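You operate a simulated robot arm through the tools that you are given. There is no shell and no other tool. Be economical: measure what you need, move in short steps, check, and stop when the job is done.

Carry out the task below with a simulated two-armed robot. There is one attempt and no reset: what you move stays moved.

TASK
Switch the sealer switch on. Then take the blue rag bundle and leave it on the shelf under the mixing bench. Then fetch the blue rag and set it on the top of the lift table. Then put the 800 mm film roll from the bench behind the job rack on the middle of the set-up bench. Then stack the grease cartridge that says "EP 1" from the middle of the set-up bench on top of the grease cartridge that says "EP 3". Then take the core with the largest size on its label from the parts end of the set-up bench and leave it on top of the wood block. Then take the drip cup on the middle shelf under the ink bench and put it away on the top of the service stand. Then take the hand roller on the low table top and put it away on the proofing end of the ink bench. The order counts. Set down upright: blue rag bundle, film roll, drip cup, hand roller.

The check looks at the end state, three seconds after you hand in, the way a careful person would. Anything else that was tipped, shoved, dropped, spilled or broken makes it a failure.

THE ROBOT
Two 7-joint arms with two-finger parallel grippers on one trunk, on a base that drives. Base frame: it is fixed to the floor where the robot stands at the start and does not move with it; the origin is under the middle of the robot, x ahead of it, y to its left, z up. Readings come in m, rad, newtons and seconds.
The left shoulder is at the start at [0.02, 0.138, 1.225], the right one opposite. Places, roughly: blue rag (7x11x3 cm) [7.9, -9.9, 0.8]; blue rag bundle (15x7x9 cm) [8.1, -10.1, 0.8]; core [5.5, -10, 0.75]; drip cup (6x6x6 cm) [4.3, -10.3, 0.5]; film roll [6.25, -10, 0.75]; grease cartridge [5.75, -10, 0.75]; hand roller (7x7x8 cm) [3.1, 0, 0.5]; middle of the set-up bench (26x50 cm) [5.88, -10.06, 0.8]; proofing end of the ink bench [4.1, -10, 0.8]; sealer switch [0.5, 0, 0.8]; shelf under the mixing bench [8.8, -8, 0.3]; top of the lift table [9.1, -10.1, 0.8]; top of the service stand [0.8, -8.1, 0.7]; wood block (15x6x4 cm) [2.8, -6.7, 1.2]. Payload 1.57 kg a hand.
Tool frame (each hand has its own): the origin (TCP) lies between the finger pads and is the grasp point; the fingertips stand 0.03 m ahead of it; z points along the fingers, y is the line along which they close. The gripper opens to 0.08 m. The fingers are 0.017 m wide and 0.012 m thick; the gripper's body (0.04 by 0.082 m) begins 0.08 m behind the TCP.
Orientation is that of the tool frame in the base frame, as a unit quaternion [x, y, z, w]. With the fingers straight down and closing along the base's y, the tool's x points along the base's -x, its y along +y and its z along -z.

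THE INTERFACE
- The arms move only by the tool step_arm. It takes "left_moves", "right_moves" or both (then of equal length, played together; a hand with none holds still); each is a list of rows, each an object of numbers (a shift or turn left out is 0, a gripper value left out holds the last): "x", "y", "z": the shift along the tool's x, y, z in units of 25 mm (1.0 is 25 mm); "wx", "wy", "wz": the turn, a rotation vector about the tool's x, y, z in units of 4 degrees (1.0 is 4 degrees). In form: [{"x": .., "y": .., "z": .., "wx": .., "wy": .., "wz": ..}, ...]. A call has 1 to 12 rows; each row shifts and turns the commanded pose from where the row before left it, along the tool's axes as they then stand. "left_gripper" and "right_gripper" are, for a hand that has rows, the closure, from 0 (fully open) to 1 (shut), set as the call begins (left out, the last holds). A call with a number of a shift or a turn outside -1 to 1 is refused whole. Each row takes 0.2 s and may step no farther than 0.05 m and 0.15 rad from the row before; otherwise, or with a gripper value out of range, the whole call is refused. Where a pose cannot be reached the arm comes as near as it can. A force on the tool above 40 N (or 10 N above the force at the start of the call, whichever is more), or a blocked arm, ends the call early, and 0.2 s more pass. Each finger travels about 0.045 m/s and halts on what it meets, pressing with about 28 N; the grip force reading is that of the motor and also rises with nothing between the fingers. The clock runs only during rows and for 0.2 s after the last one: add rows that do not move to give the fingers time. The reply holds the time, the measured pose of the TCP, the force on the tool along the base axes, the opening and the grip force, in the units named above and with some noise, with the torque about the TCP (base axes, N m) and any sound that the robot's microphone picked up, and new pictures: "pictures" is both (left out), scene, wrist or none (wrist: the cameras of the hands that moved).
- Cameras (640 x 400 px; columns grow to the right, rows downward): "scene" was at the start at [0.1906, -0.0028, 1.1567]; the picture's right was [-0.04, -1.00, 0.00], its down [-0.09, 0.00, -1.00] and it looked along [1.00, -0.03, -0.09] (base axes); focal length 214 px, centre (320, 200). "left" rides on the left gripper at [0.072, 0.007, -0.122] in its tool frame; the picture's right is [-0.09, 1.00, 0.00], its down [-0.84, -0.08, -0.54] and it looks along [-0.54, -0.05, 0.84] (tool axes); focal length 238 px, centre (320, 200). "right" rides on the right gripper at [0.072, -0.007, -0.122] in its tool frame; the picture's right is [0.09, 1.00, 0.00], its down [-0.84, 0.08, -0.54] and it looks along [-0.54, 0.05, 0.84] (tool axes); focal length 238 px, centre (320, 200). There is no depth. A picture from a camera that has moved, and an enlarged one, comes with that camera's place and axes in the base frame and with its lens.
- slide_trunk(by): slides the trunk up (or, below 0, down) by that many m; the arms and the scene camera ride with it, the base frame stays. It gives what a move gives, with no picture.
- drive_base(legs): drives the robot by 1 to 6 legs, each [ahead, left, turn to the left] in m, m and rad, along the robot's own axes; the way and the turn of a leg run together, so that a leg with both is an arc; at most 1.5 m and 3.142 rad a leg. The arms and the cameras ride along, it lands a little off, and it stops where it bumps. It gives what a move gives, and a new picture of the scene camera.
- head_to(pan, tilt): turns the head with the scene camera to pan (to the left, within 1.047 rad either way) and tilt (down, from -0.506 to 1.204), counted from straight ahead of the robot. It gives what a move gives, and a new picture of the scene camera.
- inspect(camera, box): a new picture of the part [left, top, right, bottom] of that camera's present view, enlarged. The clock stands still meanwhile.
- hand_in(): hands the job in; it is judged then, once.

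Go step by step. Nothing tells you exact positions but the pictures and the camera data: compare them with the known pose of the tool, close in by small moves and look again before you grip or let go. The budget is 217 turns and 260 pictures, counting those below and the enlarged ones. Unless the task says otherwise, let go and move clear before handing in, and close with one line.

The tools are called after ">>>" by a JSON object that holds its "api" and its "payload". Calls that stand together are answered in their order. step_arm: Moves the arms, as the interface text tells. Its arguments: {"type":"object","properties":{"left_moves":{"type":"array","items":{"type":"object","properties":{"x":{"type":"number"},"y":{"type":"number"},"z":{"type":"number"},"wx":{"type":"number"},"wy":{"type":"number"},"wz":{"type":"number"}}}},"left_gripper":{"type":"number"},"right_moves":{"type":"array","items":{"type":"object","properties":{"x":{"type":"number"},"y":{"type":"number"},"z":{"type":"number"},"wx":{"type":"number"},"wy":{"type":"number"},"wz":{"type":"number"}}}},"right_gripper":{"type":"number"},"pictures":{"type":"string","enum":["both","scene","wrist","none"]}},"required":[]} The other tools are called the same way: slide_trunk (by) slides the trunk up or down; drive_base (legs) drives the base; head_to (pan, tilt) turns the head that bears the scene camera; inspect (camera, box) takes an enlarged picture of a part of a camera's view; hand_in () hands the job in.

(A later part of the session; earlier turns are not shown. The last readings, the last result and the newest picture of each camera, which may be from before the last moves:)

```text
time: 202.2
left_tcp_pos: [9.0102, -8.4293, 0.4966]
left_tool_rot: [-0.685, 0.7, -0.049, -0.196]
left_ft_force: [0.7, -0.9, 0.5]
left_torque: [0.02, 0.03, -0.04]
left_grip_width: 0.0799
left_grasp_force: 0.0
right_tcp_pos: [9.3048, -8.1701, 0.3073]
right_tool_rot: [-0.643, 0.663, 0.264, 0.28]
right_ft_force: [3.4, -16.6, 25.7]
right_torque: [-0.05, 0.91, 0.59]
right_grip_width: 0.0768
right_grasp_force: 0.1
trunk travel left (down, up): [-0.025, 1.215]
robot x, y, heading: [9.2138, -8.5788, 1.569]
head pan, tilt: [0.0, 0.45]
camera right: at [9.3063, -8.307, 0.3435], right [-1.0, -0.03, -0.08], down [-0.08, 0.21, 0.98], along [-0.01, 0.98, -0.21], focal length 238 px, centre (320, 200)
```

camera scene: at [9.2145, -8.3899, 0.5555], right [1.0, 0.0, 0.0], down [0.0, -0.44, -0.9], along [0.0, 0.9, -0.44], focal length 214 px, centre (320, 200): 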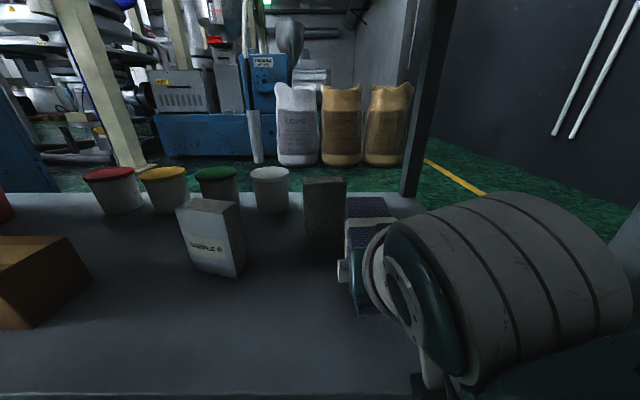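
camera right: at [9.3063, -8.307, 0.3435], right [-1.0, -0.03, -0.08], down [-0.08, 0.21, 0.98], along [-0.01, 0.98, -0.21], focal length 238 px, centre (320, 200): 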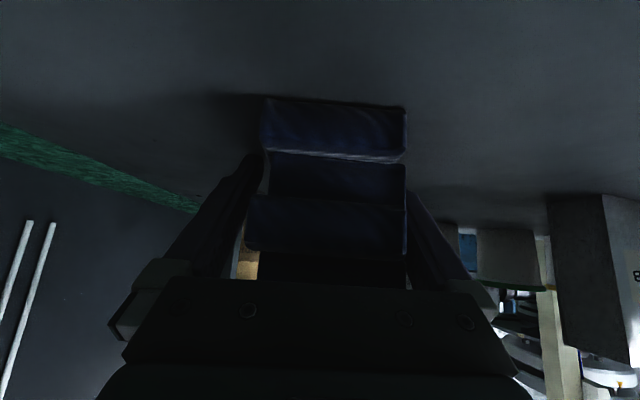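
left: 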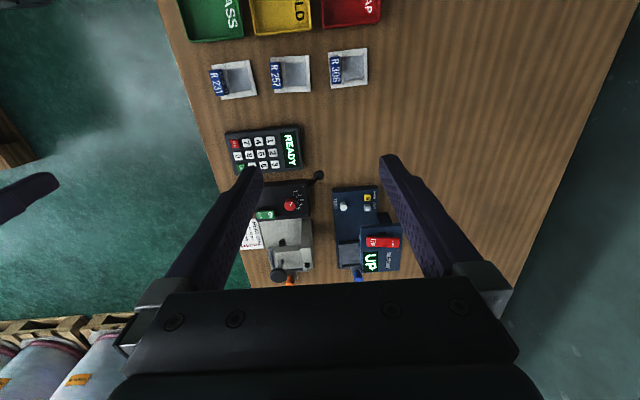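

The reaction is along the tool axis (palm against the bundle's corner). Retreat along the tool axis.

>>> {"api": "step_arm", "payload": {"right_moves": [{"z": -0.3}, {"z": -0.3}, {"z": -0.4}, {"z": -0.5}, {"z": -0.5}, {"z": -0.5}], "right_gripper": 0, "pictures": "wrist"}}

```text
time: 203.8
left_tcp_pos: [9.0102, -8.429, 0.4978]
left_tool_rot: [-0.686, 0.699, -0.049, -0.195]
left_ft_force: [-0.5, 0.6, 0.6]
left_torque: [-0.03, -0.01, 0.0]
left_grip_width: 0.0802
left_grasp_force: 0.0
right_tcp_pos: [9.3229, -8.2102, 0.3456]
right_tool_rot: [0.653, -0.648, -0.241, -0.309]
right_ft_force: [-1.0, 1.0, 0.5]
right_torque: [0.03, 0.01, 0.01]
right_grip_width: 0.0797
right_grasp_force: 0.1
trunk travel left (down, up): [-0.025, 1.215]
robot x, y, heading: [9.215, -8.5774, 1.567]
head pan, tilt: [0.0, 0.45]
stopped in row 6 (right hand): the arm was blocked; the commanded pose is now the measured one
camera right: at [9.3221, -8.3477, 0.3808], right [-0.99, -0.03, -0.15], down [-0.16, 0.2, 0.97], along [0.0, 0.98, -0.2], focal length 238 px, centre (320, 200)
```

right: 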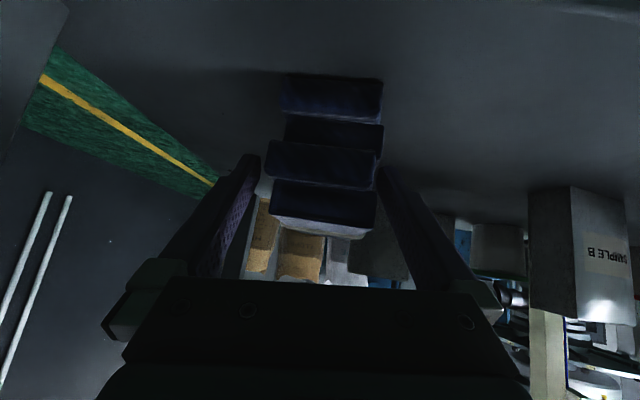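

The bundle stands on the shelf. I centre the hand by a few mm and back out with the base.

>>> {"api": "step_arm", "payload": {"right_moves": [{"y": 0.25}, {}], "pictures": "wrist"}}

```text
time: 204.4
left_tcp_pos: [9.0086, -8.4282, 0.4969]
left_tool_rot: [-0.685, 0.7, -0.049, -0.196]
left_ft_force: [0.2, -0.6, 0.4]
left_torque: [0.01, 0.03, -0.01]
left_grip_width: 0.0801
left_grasp_force: 0.1
right_tcp_pos: [9.3195, -8.21, 0.3445]
right_tool_rot: [0.654, -0.646, -0.239, -0.312]
right_ft_force: [-0.6, 0.0, -0.1]
right_torque: [0.04, -0.01, 0.01]
right_grip_width: 0.0798
right_grasp_force: 0.1
trunk travel left (down, up): [-0.025, 1.215]
robot x, y, heading: [9.2175, -8.5768, 1.564]
head pan, tilt: [0.0, 0.45]
camera right: at [9.3191, -8.3473, 0.3792], right [-0.99, -0.03, -0.17], down [-0.17, 0.19, 0.97], along [0.0, 0.98, -0.2], focal length 238 px, centre (320, 200)
```

right: 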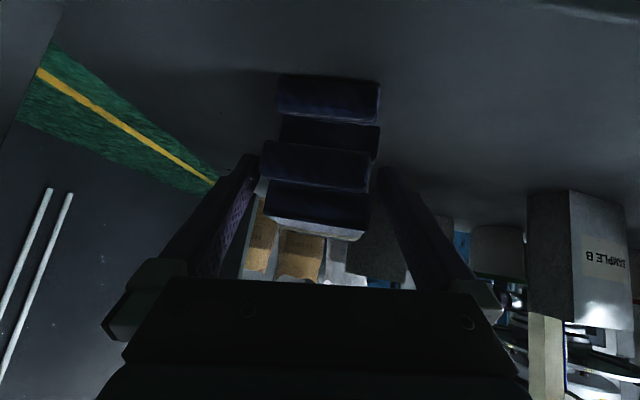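

Clear on both sides; back out.

>>> {"api": "drive_base", "payload": {"legs": [[-0.35, 0, 0]]}}

>>> {"api": "slide_trunk", "payload": {"by": 0.6}}

>>> {"api": "step_arm", "payload": {"right_moves": [{"wx": -0.5, "wz": 0.7, "wy": 1}, {"wx": -0.5, "wz": 0.7, "wy": 1}, {"wx": -0.3, "wz": 0.5, "wy": 1}, {"wy": 1}, {"wy": 1}, {"wy": 1}, {"wy": 1}, {"wy": 1}, {"wy": 1}, {"wy": 1}, {"wy": 0.5}], "pictures": "none"}}

```text
time: 206.7
left_tcp_pos: [9.007, -8.7683, 0.4981]
left_tool_rot: [-0.687, 0.698, -0.048, -0.194]
left_ft_force: [0.1, 0.3, 0.1]
left_torque: [-0.02, -0.01, 0.01]
left_grip_width: 0.0801
left_grasp_force: 0.0
right_tcp_pos: [9.317, -8.5478, 0.3459]
right_tool_rot: [0.656, -0.644, -0.24, -0.313]
right_ft_force: [0.1, 0.6, -0.4]
right_torque: [0.04, -0.03, 0.01]
right_grip_width: 0.0801
right_grasp_force: 0.0
trunk travel left (down, up): [-0.025, 1.215]
robot x, y, heading: [9.2133, -8.9203, 1.574]
head pan, tilt: [0.0, 0.45]
camera scene: at [9.213, -8.7272, 0.5486], right [1.0, 0.0, 0.0], down [0.0, -0.43, -0.9], along [0.0, 0.9, -0.43], focal length 214 px, centre (320, 200)
```

scene: 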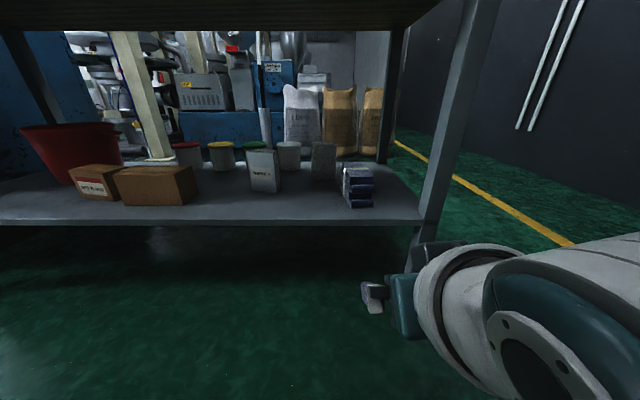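

```text
refused: 0.6 is not a number from -0.4 to 0.4
```

```text
time: 209.1
left_tcp_pos: [9.0072, -8.7682, 0.4985]
left_tool_rot: [-0.687, 0.698, -0.049, -0.194]
left_ft_force: [-0.7, 0.1, -0.5]
left_torque: [0.02, -0.01, 0.0]
left_grip_width: 0.08
left_grasp_force: 0.0
right_tcp_pos: [9.3288, -8.5474, 0.3418]
right_tool_rot: [-0.68, 0.733, 0.034, 0.02]
right_ft_force: [0.0, 0.7, -0.7]
right_torque: [-0.01, 0.01, -0.03]
right_grip_width: 0.08
right_grasp_force: 0.0
trunk travel left (down, up): [-0.025, 1.215]
robot x, y, heading: [9.2162, -8.9215, 1.575]
head pan, tilt: [0.0, 0.45]
```

The bundle is upright on the shelf. Raise and go for the rag: ≈[7.889, −9.93], long axis roughly along y.

>>> {"api": "slide_trunk", "payload": {"by": 0.4}}

>>> {"api": "slide_trunk", "payload": {"by": 0.2}}

>>> {"api": "drive_base", "payload": {"legs": [[-0.2, 0, 0], [0, 0, -3.14], [0, -1.19, 0], [0.55, 0, 0]]}}

>>> {"api": "head_to", "payload": {"pan": 0, "tilt": 1.0}}

```text
time: 212.9
left_tcp_pos: [9.0074, -8.7682, 0.8993]
left_tool_rot: [-0.688, 0.697, -0.05, -0.194]
left_ft_force: [-0.1, 0.0, -0.5]
left_torque: [0.01, 0.01, 0.01]
left_grip_width: 0.0803
left_grasp_force: 0.0
right_tcp_pos: [9.3282, -8.5471, 0.7429]
right_tool_rot: [-0.678, 0.734, 0.037, 0.018]
right_ft_force: [-0.3, -0.6, 0.1]
right_torque: [0.02, 0.0, 0.01]
right_grip_width: 0.0803
right_grasp_force: 0.1
trunk travel left (down, up): [-0.425, 0.815]
robot x, y, heading: [9.2137, -8.9194, 1.572]
head pan, tilt: [0.0, 0.45]
```

```text
time: 215.1
left_tcp_pos: [9.0078, -8.7694, 1.0982]
left_tool_rot: [-0.687, 0.698, -0.049, -0.194]
left_ft_force: [-0.1, 0.7, 0.0]
left_torque: [-0.02, 0.03, 0.01]
left_grip_width: 0.08
left_grasp_force: 0.0
right_tcp_pos: [9.3281, -8.5474, 0.9431]
right_tool_rot: [-0.678, 0.734, 0.036, 0.019]
right_ft_force: [0.2, 0.8, 0.5]
right_torque: [0.01, 0.01, -0.01]
right_grip_width: 0.0799
right_grasp_force: 0.1
trunk travel left (down, up): [-0.625, 0.615]
robot x, y, heading: [9.2127, -8.9188, 1.574]
head pan, tilt: [0.0, 0.45]
```

```text
time: 232.4
left_tcp_pos: [8.2953, -9.8755, 1.0976]
left_tool_rot: [0.67, 0.715, 0.192, -0.057]
left_ft_force: [0.3, 0.2, 1.0]
left_torque: [0.0, -0.01, 0.04]
left_grip_width: 0.0797
left_grasp_force: 0.1
right_tcp_pos: [7.9928, -10.1228, 0.9437]
right_tool_rot: [0.707, 0.706, -0.016, 0.036]
right_ft_force: [-0.5, 0.0, 1.3]
right_torque: [-0.01, 0.0, -0.02]
right_grip_width: 0.0802
right_grasp_force: 0.0
trunk travel left (down, up): [-0.625, 0.615]
robot x, y, heading: [8.076, -9.7408, -1.494]
head pan, tilt: [0.0, 0.45]
camera scene: at [8.0914, -9.931, 1.1484], right [-1.0, -0.08, 0.0], down [-0.03, 0.43, -0.9], along [0.07, -0.9, -0.44], focal length 214 px, centre (320, 200)
```

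scene: 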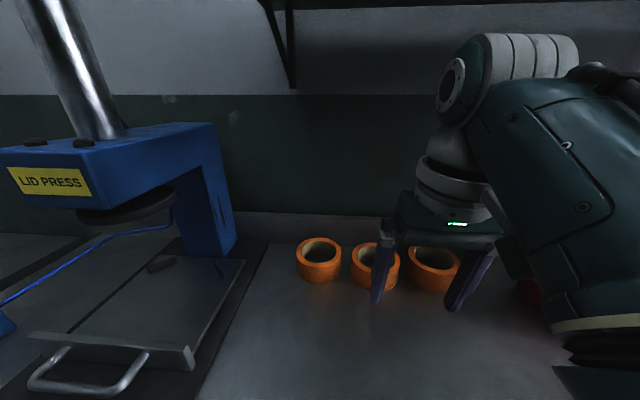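

```text
time: 233.3
left_tcp_pos: [8.2954, -9.8743, 1.0992]
left_tool_rot: [0.67, 0.715, 0.192, -0.056]
left_ft_force: [0.1, 0.4, -0.2]
left_torque: [0.01, 0.0, 0.0]
left_grip_width: 0.0796
left_grasp_force: 0.1
right_tcp_pos: [7.9882, -10.1228, 0.9431]
right_tool_rot: [0.709, 0.704, -0.021, 0.033]
right_ft_force: [0.1, 0.4, -0.3]
right_torque: [0.0, -0.04, -0.04]
right_grip_width: 0.0798
right_grasp_force: 0.0
trunk travel left (down, up): [-0.625, 0.615]
robot x, y, heading: [8.0746, -9.7407, -1.487]
head pan, tilt: [0.0, 1.0]
camera scene: at [8.0896, -9.9088, 1.1029], right [-1.0, -0.08, 0.0], down [-0.07, 0.84, -0.54], along [0.04, -0.54, -0.84], focal length 214 px, centre (320, 200)
```

scene: 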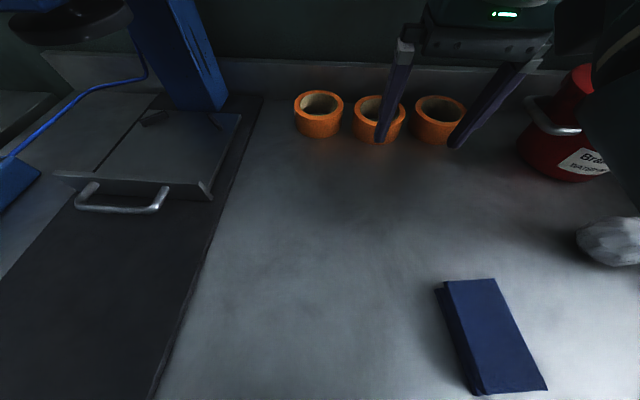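

Rag at about [7.883, −9.93], yawed ~8°. I back the base 0.1 m, shift right, and align the hand above it.

>>> {"api": "drive_base", "payload": {"legs": [[-0.1, -0.05, 0]]}}

>>> {"api": "step_arm", "payload": {"right_moves": [{"wy": 0.55, "wz": -0.97, "x": 0.8, "y": -0.45}, {"wy": 0.55, "wz": -0.97, "x": 0.8, "y": -0.45}, {"x": 0.8, "y": -0.45}, {"x": 0.8, "y": -0.45}, {}], "pictures": "wrist"}}

```text
time: 234.6
left_tcp_pos: [8.239, -9.7761, 1.0979]
left_tool_rot: [0.671, 0.714, 0.192, -0.056]
left_ft_force: [0.2, 0.0, 0.6]
left_torque: [-0.05, 0.01, -0.02]
left_grip_width: 0.08
left_grasp_force: 0.1
right_tcp_pos: [7.9313, -10.0238, 0.9425]
right_tool_rot: [0.71, 0.703, -0.021, 0.033]
right_ft_force: [0.0, 0.2, 0.1]
right_torque: [-0.02, 0.0, -0.03]
right_grip_width: 0.0802
right_grasp_force: 0.1
trunk travel left (down, up): [-0.625, 0.615]
robot x, y, heading: [8.0203, -9.6417, -1.49]
head pan, tilt: [0.0, 1.0]
camera scene: at [8.033, -9.8093, 1.1028], right [-1.0, -0.08, 0.0], down [-0.07, 0.84, -0.54], along [0.04, -0.54, -0.84], focal length 214 px, centre (320, 200)
```

scene: 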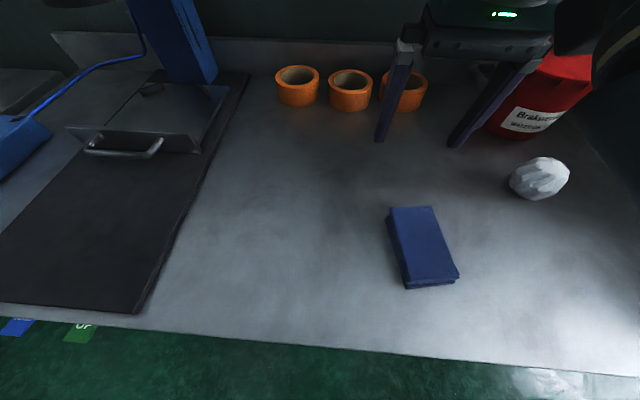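

```text
time: 235.9
left_tcp_pos: [8.2381, -9.7769, 1.0983]
left_tool_rot: [0.671, 0.714, 0.192, -0.057]
left_ft_force: [0.2, 0.0, -0.2]
left_torque: [-0.01, 0.0, -0.01]
left_grip_width: 0.08
left_grasp_force: 0.0
right_tcp_pos: [7.8412, -9.9703, 0.9099]
right_tool_rot: [0.671, 0.74, -0.032, -0.02]
right_ft_force: [1.1, -1.1, -0.2]
right_torque: [-0.02, -0.03, 0.02]
right_grip_width: 0.08
right_grasp_force: 0.1
right hand out of reach, approached as far as the arm can: row 1, 2, 3, 4
trunk travel left (down, up): [-0.625, 0.615]
robot x, y, heading: [8.0224, -9.641, -1.492]
head pan, tilt: [0.0, 1.0]
stopped in row 5 (right hand): the arm was blocked; the commanded pose is now the measured one
camera right: at [7.8375, -9.8969, 1.0326], right [0.98, 0.19, -0.08], down [0.2, -0.81, 0.55], along [0.04, -0.55, -0.83], focal length 238 px, centre (320, 200)
```

right: 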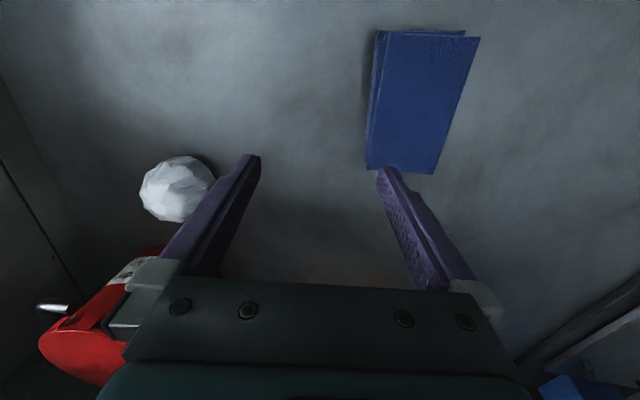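

The arm posture seems awkward. I'll lift the hand and move it left to regain freedom.

>>> {"api": "step_arm", "payload": {"right_moves": [{"z": -1, "y": 0.6}, {"z": -1, "y": 0.6}, {"z": -1, "y": 0.6}, {"z": -1, "y": 0.6}, {"y": 0.3}, {}], "pictures": "scene"}}

```text
time: 237.3
left_tcp_pos: [8.2387, -9.7763, 1.0992]
left_tool_rot: [0.67, 0.715, 0.192, -0.056]
left_ft_force: [-1.2, 0.3, -0.2]
left_torque: [-0.04, -0.01, 0.01]
left_grip_width: 0.0802
left_grasp_force: 0.1
right_tcp_pos: [7.8896, -10.0066, 0.9298]
right_tool_rot: [0.68, 0.731, -0.045, -0.03]
right_ft_force: [0.1, -0.8, 1.0]
right_torque: [0.0, 0.0, 0.01]
right_grip_width: 0.08
right_grasp_force: 0.2
right hand out of reach, approached as far as the arm can: row 1, 2, 3, 4
trunk travel left (down, up): [-0.625, 0.615]
robot x, y, heading: [8.0177, -9.6381, -1.488]
head pan, tilt: [0.0, 1.0]
camera scene: at [8.0331, -9.8094, 1.1028], right [-1.0, -0.08, 0.0], down [-0.07, 0.84, -0.54], along [0.04, -0.54, -0.84], focal length 214 px, centre (320, 200)
```

scene: 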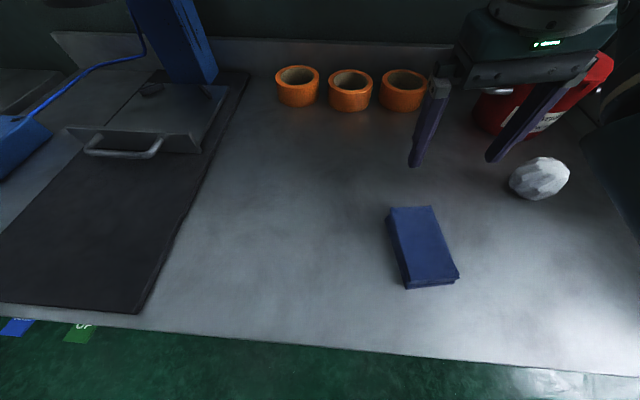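

I'll position with the base and trunk instead. First level the hand's roll.

>>> {"api": "step_arm", "payload": {"right_moves": [{"wx": -0.75}, {"wx": -0.75}, {}], "pictures": "none"}}

>>> {"api": "drive_base", "payload": {"legs": [[-0.075, 0, 0]]}}

>>> {"api": "inspect", "payload": {"camera": "right", "box": [0, 0, 640, 400]}}

```text
time: 238.2
left_tcp_pos: [8.2392, -9.776, 1.0984]
left_tool_rot: [0.67, 0.715, 0.192, -0.056]
left_ft_force: [0.5, 0.2, -0.2]
left_torque: [-0.04, 0.0, 0.0]
left_grip_width: 0.0799
left_grasp_force: 0.0
right_tcp_pos: [7.89, -10.0078, 0.9273]
right_tool_rot: [0.678, 0.735, -0.009, 0.003]
right_ft_force: [0.7, 1.0, -0.3]
right_torque: [-0.01, 0.0, 0.0]
right_grip_width: 0.0801
right_grasp_force: 0.0
trunk travel left (down, up): [-0.625, 0.615]
robot x, y, heading: [8.0175, -9.6444, -1.488]
head pan, tilt: [0.0, 1.0]
```

```text
time: 239.2
left_tcp_pos: [8.2331, -9.7005, 1.0981]
left_tool_rot: [0.671, 0.714, 0.192, -0.056]
left_ft_force: [-0.2, -0.4, 0.1]
left_torque: [-0.01, 0.0, 0.02]
left_grip_width: 0.08
left_grasp_force: 0.1
right_tcp_pos: [7.8845, -9.9308, 0.9265]
right_tool_rot: [0.68, 0.733, -0.006, 0.004]
right_ft_force: [0.5, -0.1, 0.4]
right_torque: [-0.02, -0.02, -0.02]
right_grip_width: 0.08
right_grasp_force: 0.0
trunk travel left (down, up): [-0.625, 0.615]
robot x, y, heading: [8.0154, -9.5633, -1.492]
head pan, tilt: [0.0, 1.0]
camera scene: at [8.0271, -9.7339, 1.1028], right [-1.0, -0.08, 0.0], down [-0.07, 0.84, -0.54], along [0.04, -0.54, -0.84], focal length 214 px, centre (320, 200)
```

scene: 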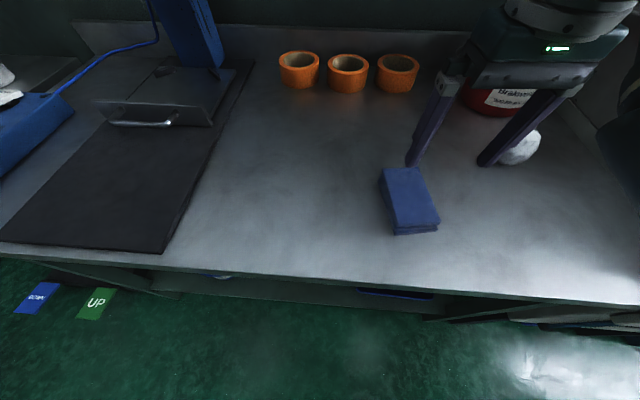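

```text
1.00 times, centred on (320, 200) of right (not enlarged: the box is as wide or as high as the picture)
camera zoom: at [7.872, -9.8579, 1.0485], right [0.99, 0.17, 0.0], down [0.14, -0.82, 0.55], along [0.09, -0.55, -0.83], focal length 238 px, centre (320, 200)
```

zoom: 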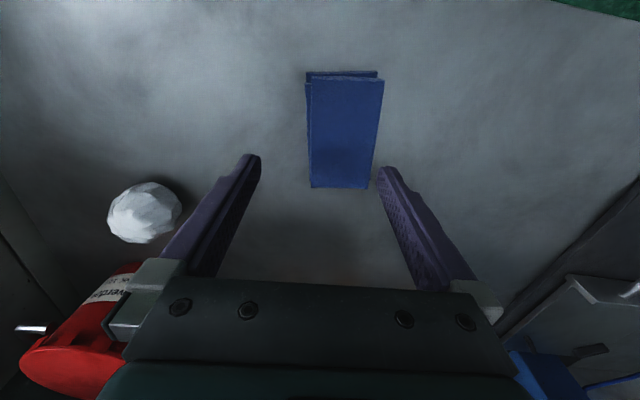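

Shift the hand 23 mm toward +x, then lower with the trunk.

>>> {"api": "step_arm", "payload": {"right_moves": [{"y": 0.46}, {"y": 0.46}, {}], "pictures": "none"}}

>>> {"api": "slide_trunk", "payload": {"by": -0.085}}

>>> {"api": "inspect", "payload": {"camera": "right", "box": [0, 0, 640, 400]}}

```text
time: 240.0
left_tcp_pos: [8.2333, -9.7011, 1.0977]
left_tool_rot: [0.671, 0.714, 0.193, -0.057]
left_ft_force: [-0.6, 0.0, 0.0]
left_torque: [0.01, 0.05, 0.01]
left_grip_width: 0.0803
left_grasp_force: 0.0
right_tcp_pos: [7.8895, -9.9354, 0.9273]
right_tool_rot: [0.688, 0.725, -0.024, -0.005]
right_ft_force: [-0.2, -0.1, 0.0]
right_torque: [0.02, 0.03, -0.01]
right_grip_width: 0.0801
right_grasp_force: 0.1
trunk travel left (down, up): [-0.625, 0.615]
robot x, y, heading: [8.0164, -9.5649, -1.489]
head pan, tilt: [0.0, 1.0]
```

```text
time: 240.9
left_tcp_pos: [8.2348, -9.7016, 1.0292]
left_tool_rot: [0.671, 0.714, 0.194, -0.057]
left_ft_force: [-0.1, -0.4, -0.1]
left_torque: [-0.04, 0.02, -0.03]
left_grip_width: 0.08
left_grasp_force: 0.0
right_tcp_pos: [7.8872, -9.9356, 0.8618]
right_tool_rot: [0.687, 0.726, -0.028, -0.007]
right_ft_force: [4.1, 4.4, 16.2]
right_torque: [0.27, -0.89, 0.21]
right_grip_width: 0.08
right_grasp_force: 0.0
trunk travel left (down, up): [-0.557, 0.683]
robot x, y, heading: [8.0116, -9.5614, -1.492]
head pan, tilt: [0.0, 1.0]
stopped: the force on the tool passed its limit at 75 N (the readings are from after the stop); the commanded pose is now the measured one
```

```text
1.00 times, centred on (320, 200) of right (not enlarged: the box is as wide or as high as the picture)
camera zoom: at [7.881, -9.8605, 0.9832], right [0.99, 0.15, -0.05], down [0.15, -0.81, 0.56], along [0.04, -0.56, -0.83], focal length 238 px, centre (320, 200)
```

zoom: 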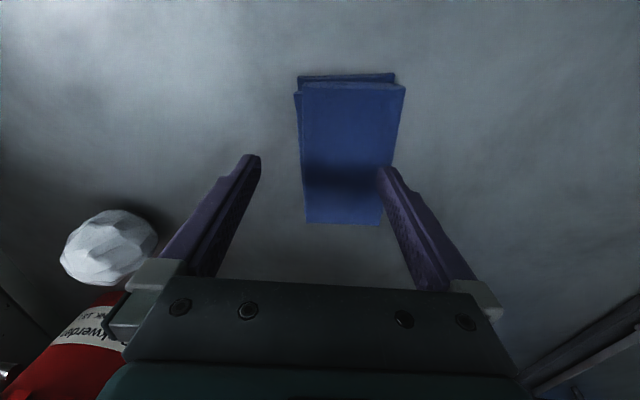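

The finger touched the rag top: so table z≈0.80 and rag top≈0.83, rag centre ≈[7.903, −9.923]. Raise, and test freeing the arm by moving it outward and back.

>>> {"api": "slide_trunk", "payload": {"by": 0.15}}

>>> {"api": "step_arm", "payload": {"right_moves": [{"wz": 1}, {"wz": 1}, {"wz": 1}, {"wz": 1}, {"z": -0.6, "y": 0.6}, {"z": -0.6, "y": 0.6}, {"z": -0.6, "y": 0.6}, {}], "pictures": "scene"}}

```text
time: 242.6
left_tcp_pos: [8.2327, -9.7008, 1.1801]
left_tool_rot: [0.671, 0.714, 0.192, -0.057]
left_ft_force: [0.2, 0.2, -0.5]
left_torque: [0.01, -0.04, -0.01]
left_grip_width: 0.0798
left_grasp_force: 0.0
right_tcp_pos: [7.8841, -9.9345, 1.0104]
right_tool_rot: [0.688, 0.725, -0.027, -0.01]
right_ft_force: [0.0, -0.4, 0.0]
right_torque: [-0.01, -0.02, 0.01]
right_grip_width: 0.0801
right_grasp_force: 0.0
trunk travel left (down, up): [-0.707, 0.533]
robot x, y, heading: [8.0144, -9.5617, -1.489]
head pan, tilt: [0.0, 1.0]
```

```text
time: 244.4
left_tcp_pos: [8.2323, -9.7013, 1.1813]
left_tool_rot: [0.671, 0.714, 0.192, -0.057]
left_ft_force: [-0.3, -0.6, -0.1]
left_torque: [-0.01, 0.02, 0.01]
left_grip_width: 0.0803
left_grasp_force: 0.0
right_tcp_pos: [7.9209, -9.9586, 1.0341]
right_tool_rot: [0.785, 0.618, -0.035, -0.009]
right_ft_force: [-0.3, 0.3, 0.5]
right_torque: [0.01, 0.01, 0.04]
right_grip_width: 0.0801
right_grasp_force: 0.1
right hand out of reach, approached as far as the arm can: row 6, 7
trunk travel left (down, up): [-0.707, 0.533]
robot x, y, heading: [8.0168, -9.5666, -1.495]
head pan, tilt: [0.0, 1.0]
camera scene: at [8.0271, -9.7339, 1.1851], right [-1.0, -0.08, 0.0], down [-0.07, 0.84, -0.54], along [0.04, -0.54, -0.84], focal length 214 px, centre (320, 200)
```

scene: 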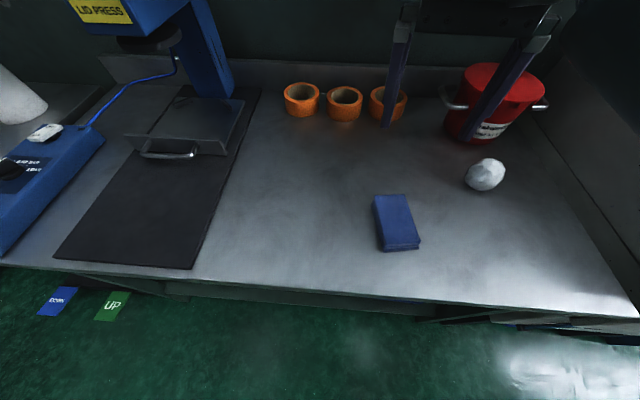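

I'll look at the right arm's posture.

>>> {"api": "head_to", "payload": {"pan": -1.0, "tilt": 0.1}}

```text
time: 245.7
left_tcp_pos: [8.2328, -9.7011, 1.1812]
left_tool_rot: [0.671, 0.714, 0.192, -0.056]
left_ft_force: [-0.8, 0.1, 0.5]
left_torque: [0.01, 0.03, -0.01]
left_grip_width: 0.0797
left_grasp_force: 0.2
right_tcp_pos: [7.9141, -9.9595, 1.0344]
right_tool_rot: [0.788, 0.615, -0.039, -0.011]
right_ft_force: [-0.3, 0.1, 0.2]
right_torque: [0.02, 0.0, 0.04]
right_grip_width: 0.0801
right_grasp_force: 0.1
trunk travel left (down, up): [-0.707, 0.533]
robot x, y, heading: [8.014, -9.5683, -1.495]
head pan, tilt: [-1.0, 0.099]
camera scene: at [7.9967, -9.7484, 1.2147], right [-0.96, 0.28, 0.0], down [0.17, 0.56, -0.81], along [-0.23, -0.78, -0.59], focal length 214 px, centre (320, 200)
```

scene: 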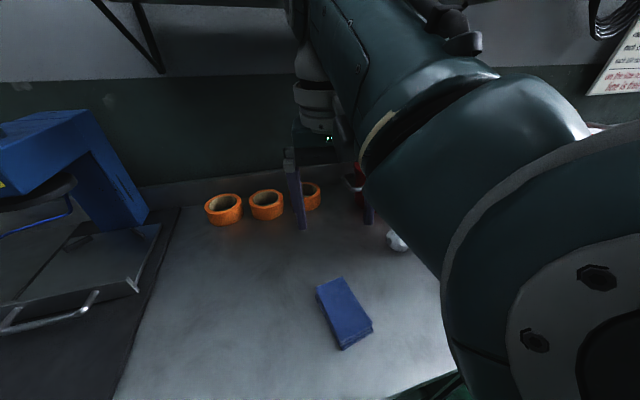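

The elbow seems to have swung into an awkward low posture. I'll back away and retrace the earlier wrist sequence in reverse to restore it.

>>> {"api": "drive_base", "payload": {"legs": [[-0.4, 0, -0.08]]}}

>>> {"api": "step_arm", "payload": {"right_moves": [{"wz": -1, "wy": -0.8}, {"wz": -1, "wy": -0.8}, {"wy": -1}, {"wy": -1}, {"wy": -1}, {"wy": -1}, {"wy": -1}, {"wy": -1}, {"wy": -1}, {"wy": -1}, {"wy": -1}], "pictures": "none"}}

>>> {"api": "step_arm", "payload": {"right_moves": [{"wx": -1, "wz": -1}, {"wx": -1, "wz": -1}, {"wx": -1, "wz": -1}, {"wx": -1, "wz": -1}, {"wx": -1, "wz": -1}, {"wx": -1, "wz": -1}, {"wx": -1, "wz": -1}, {"wx": -1, "wz": -1}, {"wx": -1, "wz": -1}, {"wx": -1, "wz": -1}, {"wx": -1, "wz": -1}, {"wx": -1, "wz": -1}], "pictures": "none"}}

>>> {"api": "step_arm", "payload": {"right_moves": [{"wx": -1, "wz": -1}, {"wx": -1, "wz": -1}, {"wx": -1, "wz": -1}, {"wx": -1, "wz": -1}, {}], "pictures": "scene"}}

```text
time: 248.2
left_tcp_pos: [8.2054, -9.3256, 1.1797]
left_tool_rot: [0.694, 0.691, 0.194, -0.05]
left_ft_force: [-0.3, 0.1, 0.2]
left_torque: [0.0, 0.02, 0.01]
left_grip_width: 0.08
left_grasp_force: 0.0
right_tcp_pos: [7.8698, -9.5602, 1.033]
right_tool_rot: [0.808, 0.588, -0.039, -0.015]
right_ft_force: [-0.4, 0.2, -1.1]
right_torque: [0.0, 0.02, 0.02]
right_grip_width: 0.08
right_grasp_force: 0.0
trunk travel left (down, up): [-0.707, 0.533]
robot x, y, heading: [7.9959, -9.1766, -1.554]
head pan, tilt: [-1.0, 0.099]
camera scene: at [7.9646, -9.3568, 1.2169], right [-0.93, 0.37, 0.0], down [0.21, 0.53, -0.82], along [-0.3, -0.77, -0.57], focal length 214 px, centre (320, 200)
```

scene: 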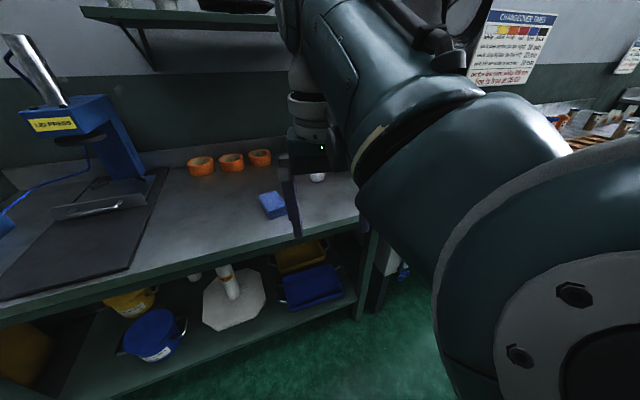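

```text
time: 250.6
left_tcp_pos: [8.2051, -9.3264, 1.1803]
left_tool_rot: [0.694, 0.691, 0.194, -0.05]
left_ft_force: [0.0, 0.8, 0.0]
left_torque: [0.01, 0.02, -0.02]
left_grip_width: 0.0801
left_grasp_force: 0.1
right_tcp_pos: [7.8685, -9.5596, 1.0338]
right_tool_rot: [0.698, 0.605, -0.317, 0.213]
right_ft_force: [0.4, -0.3, -0.2]
right_torque: [0.01, 0.03, -0.01]
right_grip_width: 0.0803
right_grasp_force: 0.2
trunk travel left (down, up): [-0.707, 0.533]
robot x, y, heading: [7.9957, -9.1758, -1.561]
head pan, tilt: [-1.0, 0.099]
```

```text
time: 253.2
left_tcp_pos: [8.2048, -9.3257, 1.1812]
left_tool_rot: [0.695, 0.691, 0.194, -0.05]
left_ft_force: [-0.2, 0.7, 0.9]
left_torque: [0.01, 0.02, 0.0]
left_grip_width: 0.0799
left_grasp_force: 0.0
right_tcp_pos: [7.8693, -9.5614, 1.0332]
right_tool_rot: [0.256, 0.903, -0.105, 0.329]
right_ft_force: [-1.1, 0.4, -1.3]
right_torque: [0.06, 0.01, 0.01]
right_grip_width: 0.08
right_grasp_force: 0.1
trunk travel left (down, up): [-0.707, 0.533]
robot x, y, heading: [7.9971, -9.1775, -1.557]
head pan, tilt: [-1.0, 0.099]
```

```text
time: 254.4
left_tcp_pos: [8.205, -9.3262, 1.1801]
left_tool_rot: [0.693, 0.692, 0.194, -0.051]
left_ft_force: [-0.6, -0.3, 0.2]
left_torque: [-0.01, -0.03, -0.03]
left_grip_width: 0.0799
left_grasp_force: 0.0
right_tcp_pos: [7.8697, -9.5618, 1.0333]
right_tool_rot: [0.08, 0.935, -0.024, 0.344]
right_ft_force: [0.1, 0.0, -0.1]
right_torque: [0.01, 0.0, 0.01]
right_grip_width: 0.0801
right_grasp_force: 0.0
trunk travel left (down, up): [-0.707, 0.533]
robot x, y, heading: [7.992, -9.1743, -1.559]
head pan, tilt: [-1.0, 0.099]
camera scene: at [7.9202, -9.3253, 1.2632], right [-0.55, 0.83, 0.0], down [0.08, 0.05, -1.0], along [-0.83, -0.55, -0.1], focal length 214 px, centre (320, 200)
```

scene: 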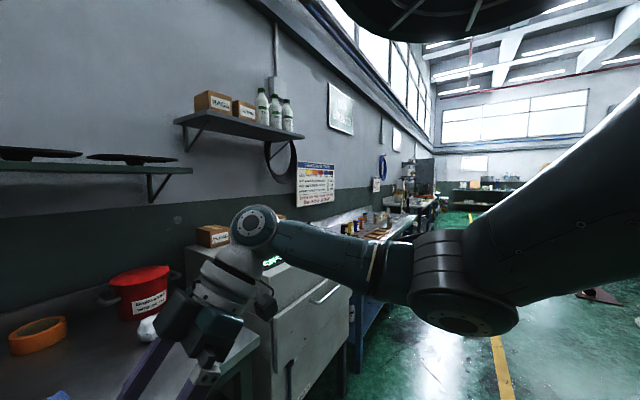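

The elbow is back out to the side. Now untilt and yaw back to forward.

>>> {"api": "step_arm", "payload": {"right_moves": [{"wy": 1}, {"wy": 1}, {"wy": 1}, {"wy": 1}, {"wy": 1}, {"wy": 1}, {"wy": 1}, {"wy": 1}, {"wy": 1}, {"wy": 1}, {"wy": 0.3}], "pictures": "none"}}

>>> {"api": "step_arm", "payload": {"right_moves": [{"wz": 1, "z": -0.4}, {"wz": 1, "z": -0.4}, {"wz": 1, "z": -0.4}, {"wz": 1, "z": -0.4}, {"wz": 1}, {"wz": 1}, {"wz": 1}, {"wz": 1}, {"wz": 1}, {"wz": 1}, {"wz": 1}, {"wz": 1}], "pictures": "none"}}

>>> {"api": "step_arm", "payload": {"right_moves": [{"wz": 1, "x": 0.5}, {"wz": 1, "x": 0.5}, {"wz": 1, "x": 0.5}, {"wz": 1, "x": 0.5}, {"wz": 1}, {"wz": 1}], "pictures": "scene"}}

```text
time: 256.8
left_tcp_pos: [8.2049, -9.3261, 1.1808]
left_tool_rot: [0.694, 0.692, 0.194, -0.05]
left_ft_force: [0.2, -0.2, 0.0]
left_torque: [0.01, 0.0, 0.0]
left_grip_width: 0.0799
left_grasp_force: 0.1
right_tcp_pos: [7.8685, -9.5613, 1.0331]
right_tool_rot: [0.085, 0.996, 0.006, -0.008]
right_ft_force: [-0.3, -0.5, 0.2]
right_torque: [-0.04, 0.02, 0.01]
right_grip_width: 0.0798
right_grasp_force: 0.1
trunk travel left (down, up): [-0.707, 0.533]
robot x, y, heading: [7.9956, -9.175, -1.557]
head pan, tilt: [-1.0, 0.099]
```

```text
time: 259.4
left_tcp_pos: [8.205, -9.3255, 1.1808]
left_tool_rot: [0.694, 0.691, 0.195, -0.05]
left_ft_force: [-0.3, -0.5, 0.1]
left_torque: [0.0, -0.01, -0.02]
left_grip_width: 0.0802
left_grasp_force: 0.2
right_tcp_pos: [7.8694, -9.5619, 1.0729]
right_tool_rot: [0.482, 0.876, 0.002, -0.011]
right_ft_force: [-0.8, 0.2, -0.3]
right_torque: [0.01, 0.0, 0.02]
right_grip_width: 0.08
right_grasp_force: 0.0
trunk travel left (down, up): [-0.707, 0.533]
robot x, y, heading: [7.9973, -9.1778, -1.554]
head pan, tilt: [-1.0, 0.099]
```

```text
time: 260.8
left_tcp_pos: [8.2053, -9.3254, 1.1809]
left_tool_rot: [0.694, 0.692, 0.194, -0.051]
left_ft_force: [0.0, 0.1, 0.1]
left_torque: [-0.02, 0.01, -0.06]
left_grip_width: 0.08
left_grasp_force: 0.1
right_tcp_pos: [7.8473, -9.5159, 1.0748]
right_tool_rot: [0.654, 0.756, 0.001, -0.011]
right_ft_force: [-0.1, 0.8, -0.4]
right_torque: [0.01, -0.06, -0.01]
right_grip_width: 0.08
right_grasp_force: 0.1
trunk travel left (down, up): [-0.707, 0.533]
robot x, y, heading: [8.0005, -9.1749, -1.559]
head pan, tilt: [-1.0, 0.099]
camera scene: at [7.9202, -9.3253, 1.2632], right [-0.55, 0.83, 0.0], down [0.08, 0.05, -1.0], along [-0.83, -0.55, -0.1], focal length 214 px, centre (320, 200)
```

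scene: 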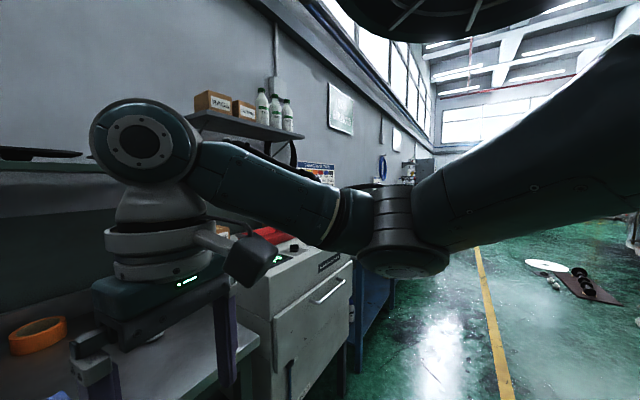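

Arm is free and its yaw already matches the rag. Drive forward to the table.

>>> {"api": "drive_base", "payload": {"legs": [[0.41, 0.05, 0]]}}

>>> {"api": "slide_trunk", "payload": {"by": -0.13}}

>>> {"api": "inspect", "payload": {"camera": "right", "box": [0, 0, 640, 400]}}

```text
time: 263.3
left_tcp_pos: [8.262, -9.7359, 1.1802]
left_tool_rot: [0.692, 0.694, 0.194, -0.051]
left_ft_force: [-0.6, 0.3, -0.2]
left_torque: [0.01, 0.0, -0.02]
left_grip_width: 0.08
left_grasp_force: 0.2
right_tcp_pos: [7.9036, -9.9278, 1.075]
right_tool_rot: [0.651, 0.759, 0.0, -0.01]
right_ft_force: [0.0, -0.2, -0.1]
right_torque: [0.0, -0.03, 0.0]
right_grip_width: 0.0798
right_grasp_force: 0.0
trunk travel left (down, up): [-0.707, 0.533]
robot x, y, heading: [8.053, -9.5868, -1.555]
head pan, tilt: [-1.0, 0.099]
camera scene: at [7.9766, -9.7373, 1.2632], right [-0.55, 0.83, 0.0], down [0.08, 0.06, -1.0], along [-0.83, -0.55, -0.1], focal length 214 px, centre (320, 200)
```

scene: 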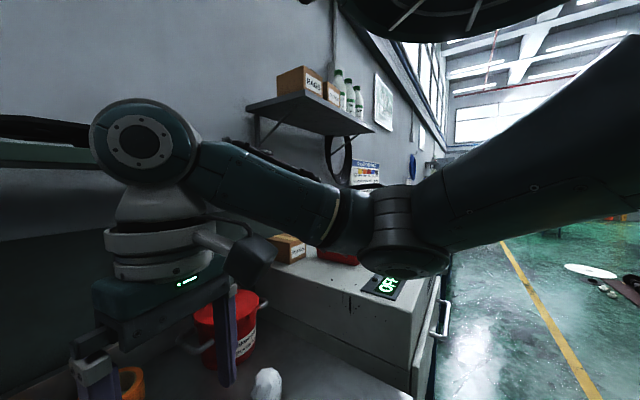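

```text
time: 264.9
left_tcp_pos: [8.2611, -9.7366, 1.0514]
left_tool_rot: [0.693, 0.693, 0.194, -0.051]
left_ft_force: [-0.3, -0.5, 0.5]
left_torque: [0.01, 0.0, 0.01]
left_grip_width: 0.0799
left_grasp_force: 0.1
right_tcp_pos: [7.9047, -9.9286, 0.9443]
right_tool_rot: [0.651, 0.759, 0.0, -0.01]
right_ft_force: [0.1, 0.7, 0.3]
right_torque: [-0.02, -0.02, -0.02]
right_grip_width: 0.0803
right_grasp_force: 0.0
trunk travel left (down, up): [-0.577, 0.663]
robot x, y, heading: [8.0499, -9.5875, -1.547]
head pan, tilt: [-1.0, 0.099]
```

```text
1.00 times, centred on (320, 200) of right (not enlarged: the box is as wide or as high as the picture)
camera zoom: at [7.8887, -9.8597, 1.0688], right [0.97, 0.24, -0.01], down [0.21, -0.82, 0.53], along [0.12, -0.51, -0.85], focal length 238 px, centre (320, 200)
```

zoom: 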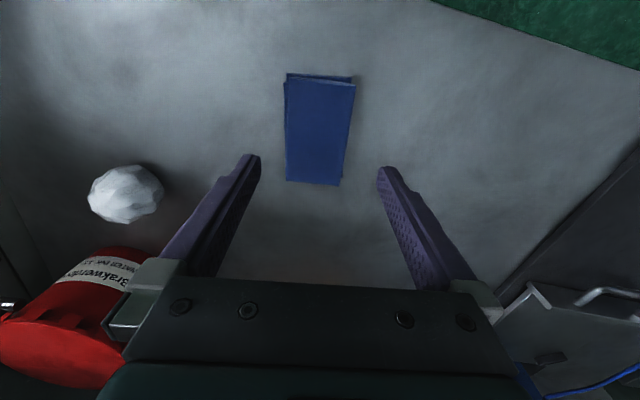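

Aligned. Small yaw fix, then descend.

>>> {"api": "step_arm", "payload": {"right_moves": [{"wz": 0.9}, {}], "pictures": "none"}}

>>> {"api": "slide_trunk", "payload": {"by": -0.07}}

>>> {"api": "inspect", "payload": {"camera": "right", "box": [0, 0, 640, 400]}}

```text
time: 265.5
left_tcp_pos: [8.2612, -9.7349, 1.0506]
left_tool_rot: [0.693, 0.693, 0.195, -0.05]
left_ft_force: [-0.4, 0.1, 0.2]
left_torque: [0.05, -0.02, 0.02]
left_grip_width: 0.0801
left_grasp_force: 0.1
right_tcp_pos: [7.9051, -9.9274, 0.9447]
right_tool_rot: [0.676, 0.737, 0.001, -0.01]
right_ft_force: [0.1, 0.7, -0.3]
right_torque: [0.02, 0.01, -0.02]
right_grip_width: 0.0801
right_grasp_force: 0.1
trunk travel left (down, up): [-0.577, 0.663]
robot x, y, heading: [8.0521, -9.5823, -1.555]
head pan, tilt: [-1.0, 0.099]
```

```text
time: 266.6
left_tcp_pos: [8.2609, -9.7365, 0.9819]
left_tool_rot: [0.693, 0.693, 0.194, -0.051]
left_ft_force: [0.6, 1.3, -0.3]
left_torque: [0.03, -0.01, 0.0]
left_grip_width: 0.0797
left_grasp_force: 0.1
right_tcp_pos: [7.9043, -9.9283, 0.8746]
right_tool_rot: [0.674, 0.738, 0.0, -0.009]
right_ft_force: [0.1, -0.1, -0.4]
right_torque: [0.01, 0.03, 0.04]
right_grip_width: 0.08
right_grasp_force: 0.0
trunk travel left (down, up): [-0.507, 0.733]
robot x, y, heading: [8.0511, -9.5862, -1.554]
head pan, tilt: [-1.0, 0.099]
```

```text
1.00 times, centred on (320, 200) of right (not enlarged: the box is as wide or as high as the picture)
camera zoom: at [7.8935, -9.8589, 0.9986], right [0.98, 0.18, -0.01], down [0.16, -0.83, 0.53], along [0.09, -0.52, -0.85], focal length 238 px, centre (320, 200)
```

zoom: 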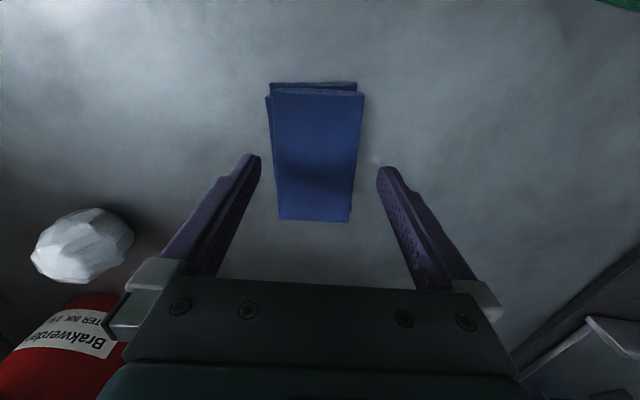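

>>> {"api": "step_arm", "payload": {"right_moves": [{"z": 0.3}, {"z": 0.3}, {"z": 0.3}, {"z": 0.2}, {"z": 0.2}, {"z": 0.15}, {}], "pictures": "wrist"}}

```text
time: 268.2
left_tcp_pos: [8.2617, -9.7366, 0.9809]
left_tool_rot: [0.692, 0.693, 0.194, -0.051]
left_ft_force: [-0.1, 0.5, 0.4]
left_torque: [0.0, -0.01, 0.04]
left_grip_width: 0.0798
left_grasp_force: 0.1
right_tcp_pos: [7.9052, -9.929, 0.8367]
right_tool_rot: [0.675, 0.738, 0.0, -0.01]
right_ft_force: [0.7, -0.9, 0.7]
right_torque: [0.01, -0.03, 0.0]
right_grip_width: 0.0798
right_grasp_force: 0.0
trunk travel left (down, up): [-0.507, 0.733]
robot x, y, heading: [8.0543, -9.5873, -1.553]
head pan, tilt: [-1.0, 0.099]
camera right: at [7.8938, -9.8594, 0.9611], right [0.98, 0.18, -0.01], down [0.16, -0.83, 0.53], along [0.09, -0.52, -0.85], focal length 238 px, centre (320, 200)
```

right: 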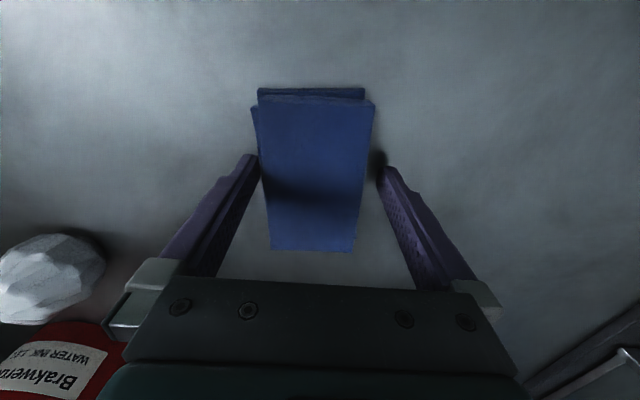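

>>> {"api": "step_arm", "payload": {"right_moves": [{"y": -0.1}, {"z": 0.15}, {"z": 0.15}, {"z": 0.15}, {"z": 0.15}, {}], "pictures": "wrist"}}

```text
time: 269.2
left_tcp_pos: [8.2606, -9.7354, 0.9805]
left_tool_rot: [0.693, 0.692, 0.194, -0.05]
left_ft_force: [-0.9, -0.1, -0.2]
left_torque: [0.0, 0.01, 0.02]
left_grip_width: 0.08
left_grasp_force: 0.1
right_tcp_pos: [7.9022, -9.9276, 0.8304]
right_tool_rot: [0.674, 0.739, 0.003, -0.006]
right_ft_force: [-1.8, 6.7, 14.7]
right_torque: [0.15, -0.62, 0.15]
right_grip_width: 0.0781
right_grasp_force: 0.0
trunk travel left (down, up): [-0.507, 0.733]
robot x, y, heading: [8.0533, -9.5849, -1.55]
head pan, tilt: [-1.0, 0.099]
stopped in row 5 (right hand): the force on the tool passed its limit at 48 N (the readings are from after the stop); the commanded pose is now the measured one
camera right: at [7.8899, -9.8581, 0.9543], right [0.98, 0.18, 0.0], down [0.16, -0.83, 0.53], along [0.1, -0.52, -0.85], focal length 238 px, centre (320, 200)
```

right: 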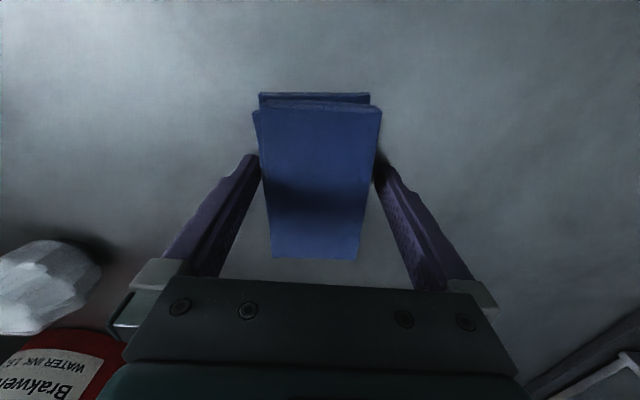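

Contact at tip z≈0.80 (table level). Raise 2 mm and close.

>>> {"api": "step_arm", "payload": {"right_moves": [{"z": -0.1}, {}, {}, {}, {}], "right_gripper": 1, "pictures": "wrist"}}

```text
time: 270.4
left_tcp_pos: [8.2621, -9.736, 0.9806]
left_tool_rot: [0.692, 0.693, 0.194, -0.051]
left_ft_force: [0.0, 0.5, -0.2]
left_torque: [-0.03, -0.02, -0.02]
left_grip_width: 0.0801
left_grasp_force: 0.0
right_tcp_pos: [7.9038, -9.9279, 0.8319]
right_tool_rot: [0.673, 0.739, 0.001, -0.006]
right_ft_force: [0.1, 0.1, -0.6]
right_torque: [-0.02, 0.0, 0.02]
right_grip_width: 0.0655
right_grasp_force: 28.3
trunk travel left (down, up): [-0.507, 0.733]
robot x, y, heading: [8.0571, -9.5868, -1.555]
head pan, tilt: [-1.0, 0.099]
camera right: at [7.8907, -9.8586, 0.9563], right [0.98, 0.18, 0.0], down [0.16, -0.83, 0.53], along [0.09, -0.52, -0.85], focal length 238 px, centre (320, 200)
```

right: 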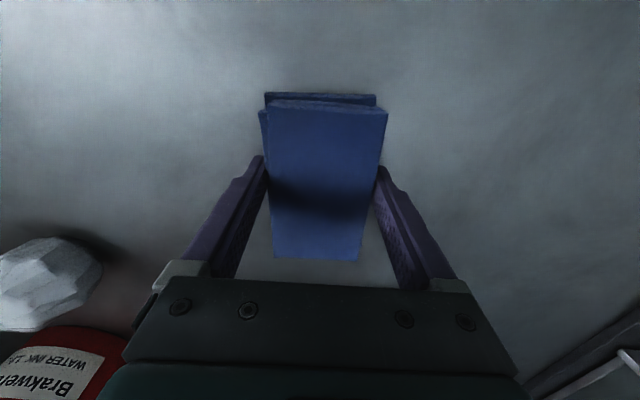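

Gripped. Lift, back up, and move over to the lift table.

>>> {"api": "slide_trunk", "payload": {"by": 0.25}}

>>> {"api": "drive_base", "payload": {"legs": [[-0.4, 0, 0], [0, 1.0, 0]]}}

>>> {"api": "head_to", "payload": {"pan": 0, "tilt": 0.6}}

```text
time: 273.0
left_tcp_pos: [8.2614, -9.7354, 1.2297]
left_tool_rot: [0.692, 0.693, 0.194, -0.051]
left_ft_force: [0.4, 0.4, 0.0]
left_torque: [0.0, 0.0, 0.02]
left_grip_width: 0.08
left_grasp_force: 0.1
right_tcp_pos: [7.9044, -9.9289, 1.0819]
right_tool_rot: [0.674, 0.739, 0.002, -0.005]
right_ft_force: [0.5, 0.0, -0.5]
right_torque: [-0.02, 0.0, 0.02]
right_grip_width: 0.0655
right_grasp_force: 28.2
trunk travel left (down, up): [-0.757, 0.483]
robot x, y, heading: [8.0513, -9.5877, -1.555]
head pan, tilt: [-1.0, 0.099]
```

```text
time: 280.3
left_tcp_pos: [9.2592, -9.3147, 1.2316]
left_tool_rot: [0.691, 0.695, 0.194, -0.051]
left_ft_force: [0.1, -0.5, -0.1]
left_torque: [-0.01, 0.07, 0.03]
left_grip_width: 0.0801
left_grasp_force: 0.1
right_tcp_pos: [8.9024, -9.5094, 1.0828]
right_tool_rot: [0.672, 0.74, 0.002, -0.006]
right_ft_force: [-0.2, 0.7, -0.2]
right_torque: [0.01, 0.0, 0.02]
right_grip_width: 0.0649
right_grasp_force: 27.6
trunk travel left (down, up): [-0.757, 0.483]
robot x, y, heading: [9.0513, -9.1654, -1.549]
head pan, tilt: [-1.0, 0.099]
camera scene: at [8.9746, -9.318, 1.3132], right [-0.56, 0.83, 0.0], down [0.08, 0.06, -1.0], along [-0.83, -0.55, -0.1], focal length 214 px, centre (320, 200)
```

scene: 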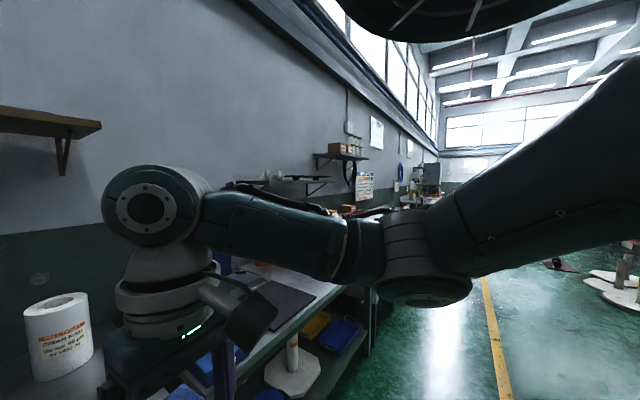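

```text
time: 281.6
left_tcp_pos: [9.26, -9.3152, 1.2317]
left_tool_rot: [0.691, 0.694, 0.193, -0.05]
left_ft_force: [0.0, -0.5, -0.4]
left_torque: [0.04, -0.01, 0.01]
left_grip_width: 0.0801
left_grasp_force: 0.1
right_tcp_pos: [8.9011, -9.5099, 1.0821]
right_tool_rot: [0.672, 0.74, 0.001, -0.005]
right_ft_force: [-0.3, -0.7, -0.3]
right_torque: [-0.05, -0.03, -0.02]
right_grip_width: 0.0652
right_grasp_force: 28.1
trunk travel left (down, up): [-0.757, 0.483]
robot x, y, heading: [9.0474, -9.1679, -1.553]
head pan, tilt: [0.0, 0.6]
camera scene: at [9.0527, -9.3551, 1.2671], right [-1.0, -0.02, 0.0], down [-0.01, 0.56, -0.83], along [0.02, -0.83, -0.56], focal length 214 px, centre (320, 200)
```

scene: 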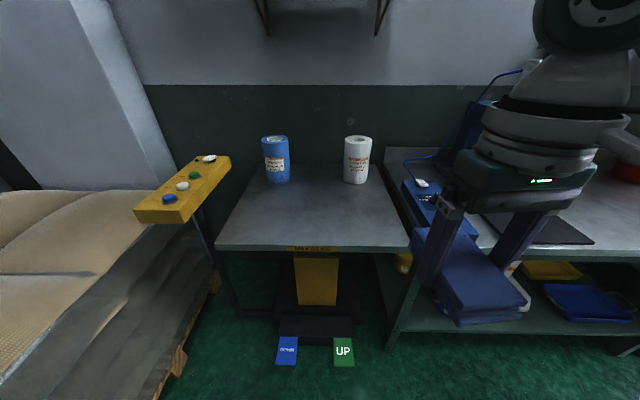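

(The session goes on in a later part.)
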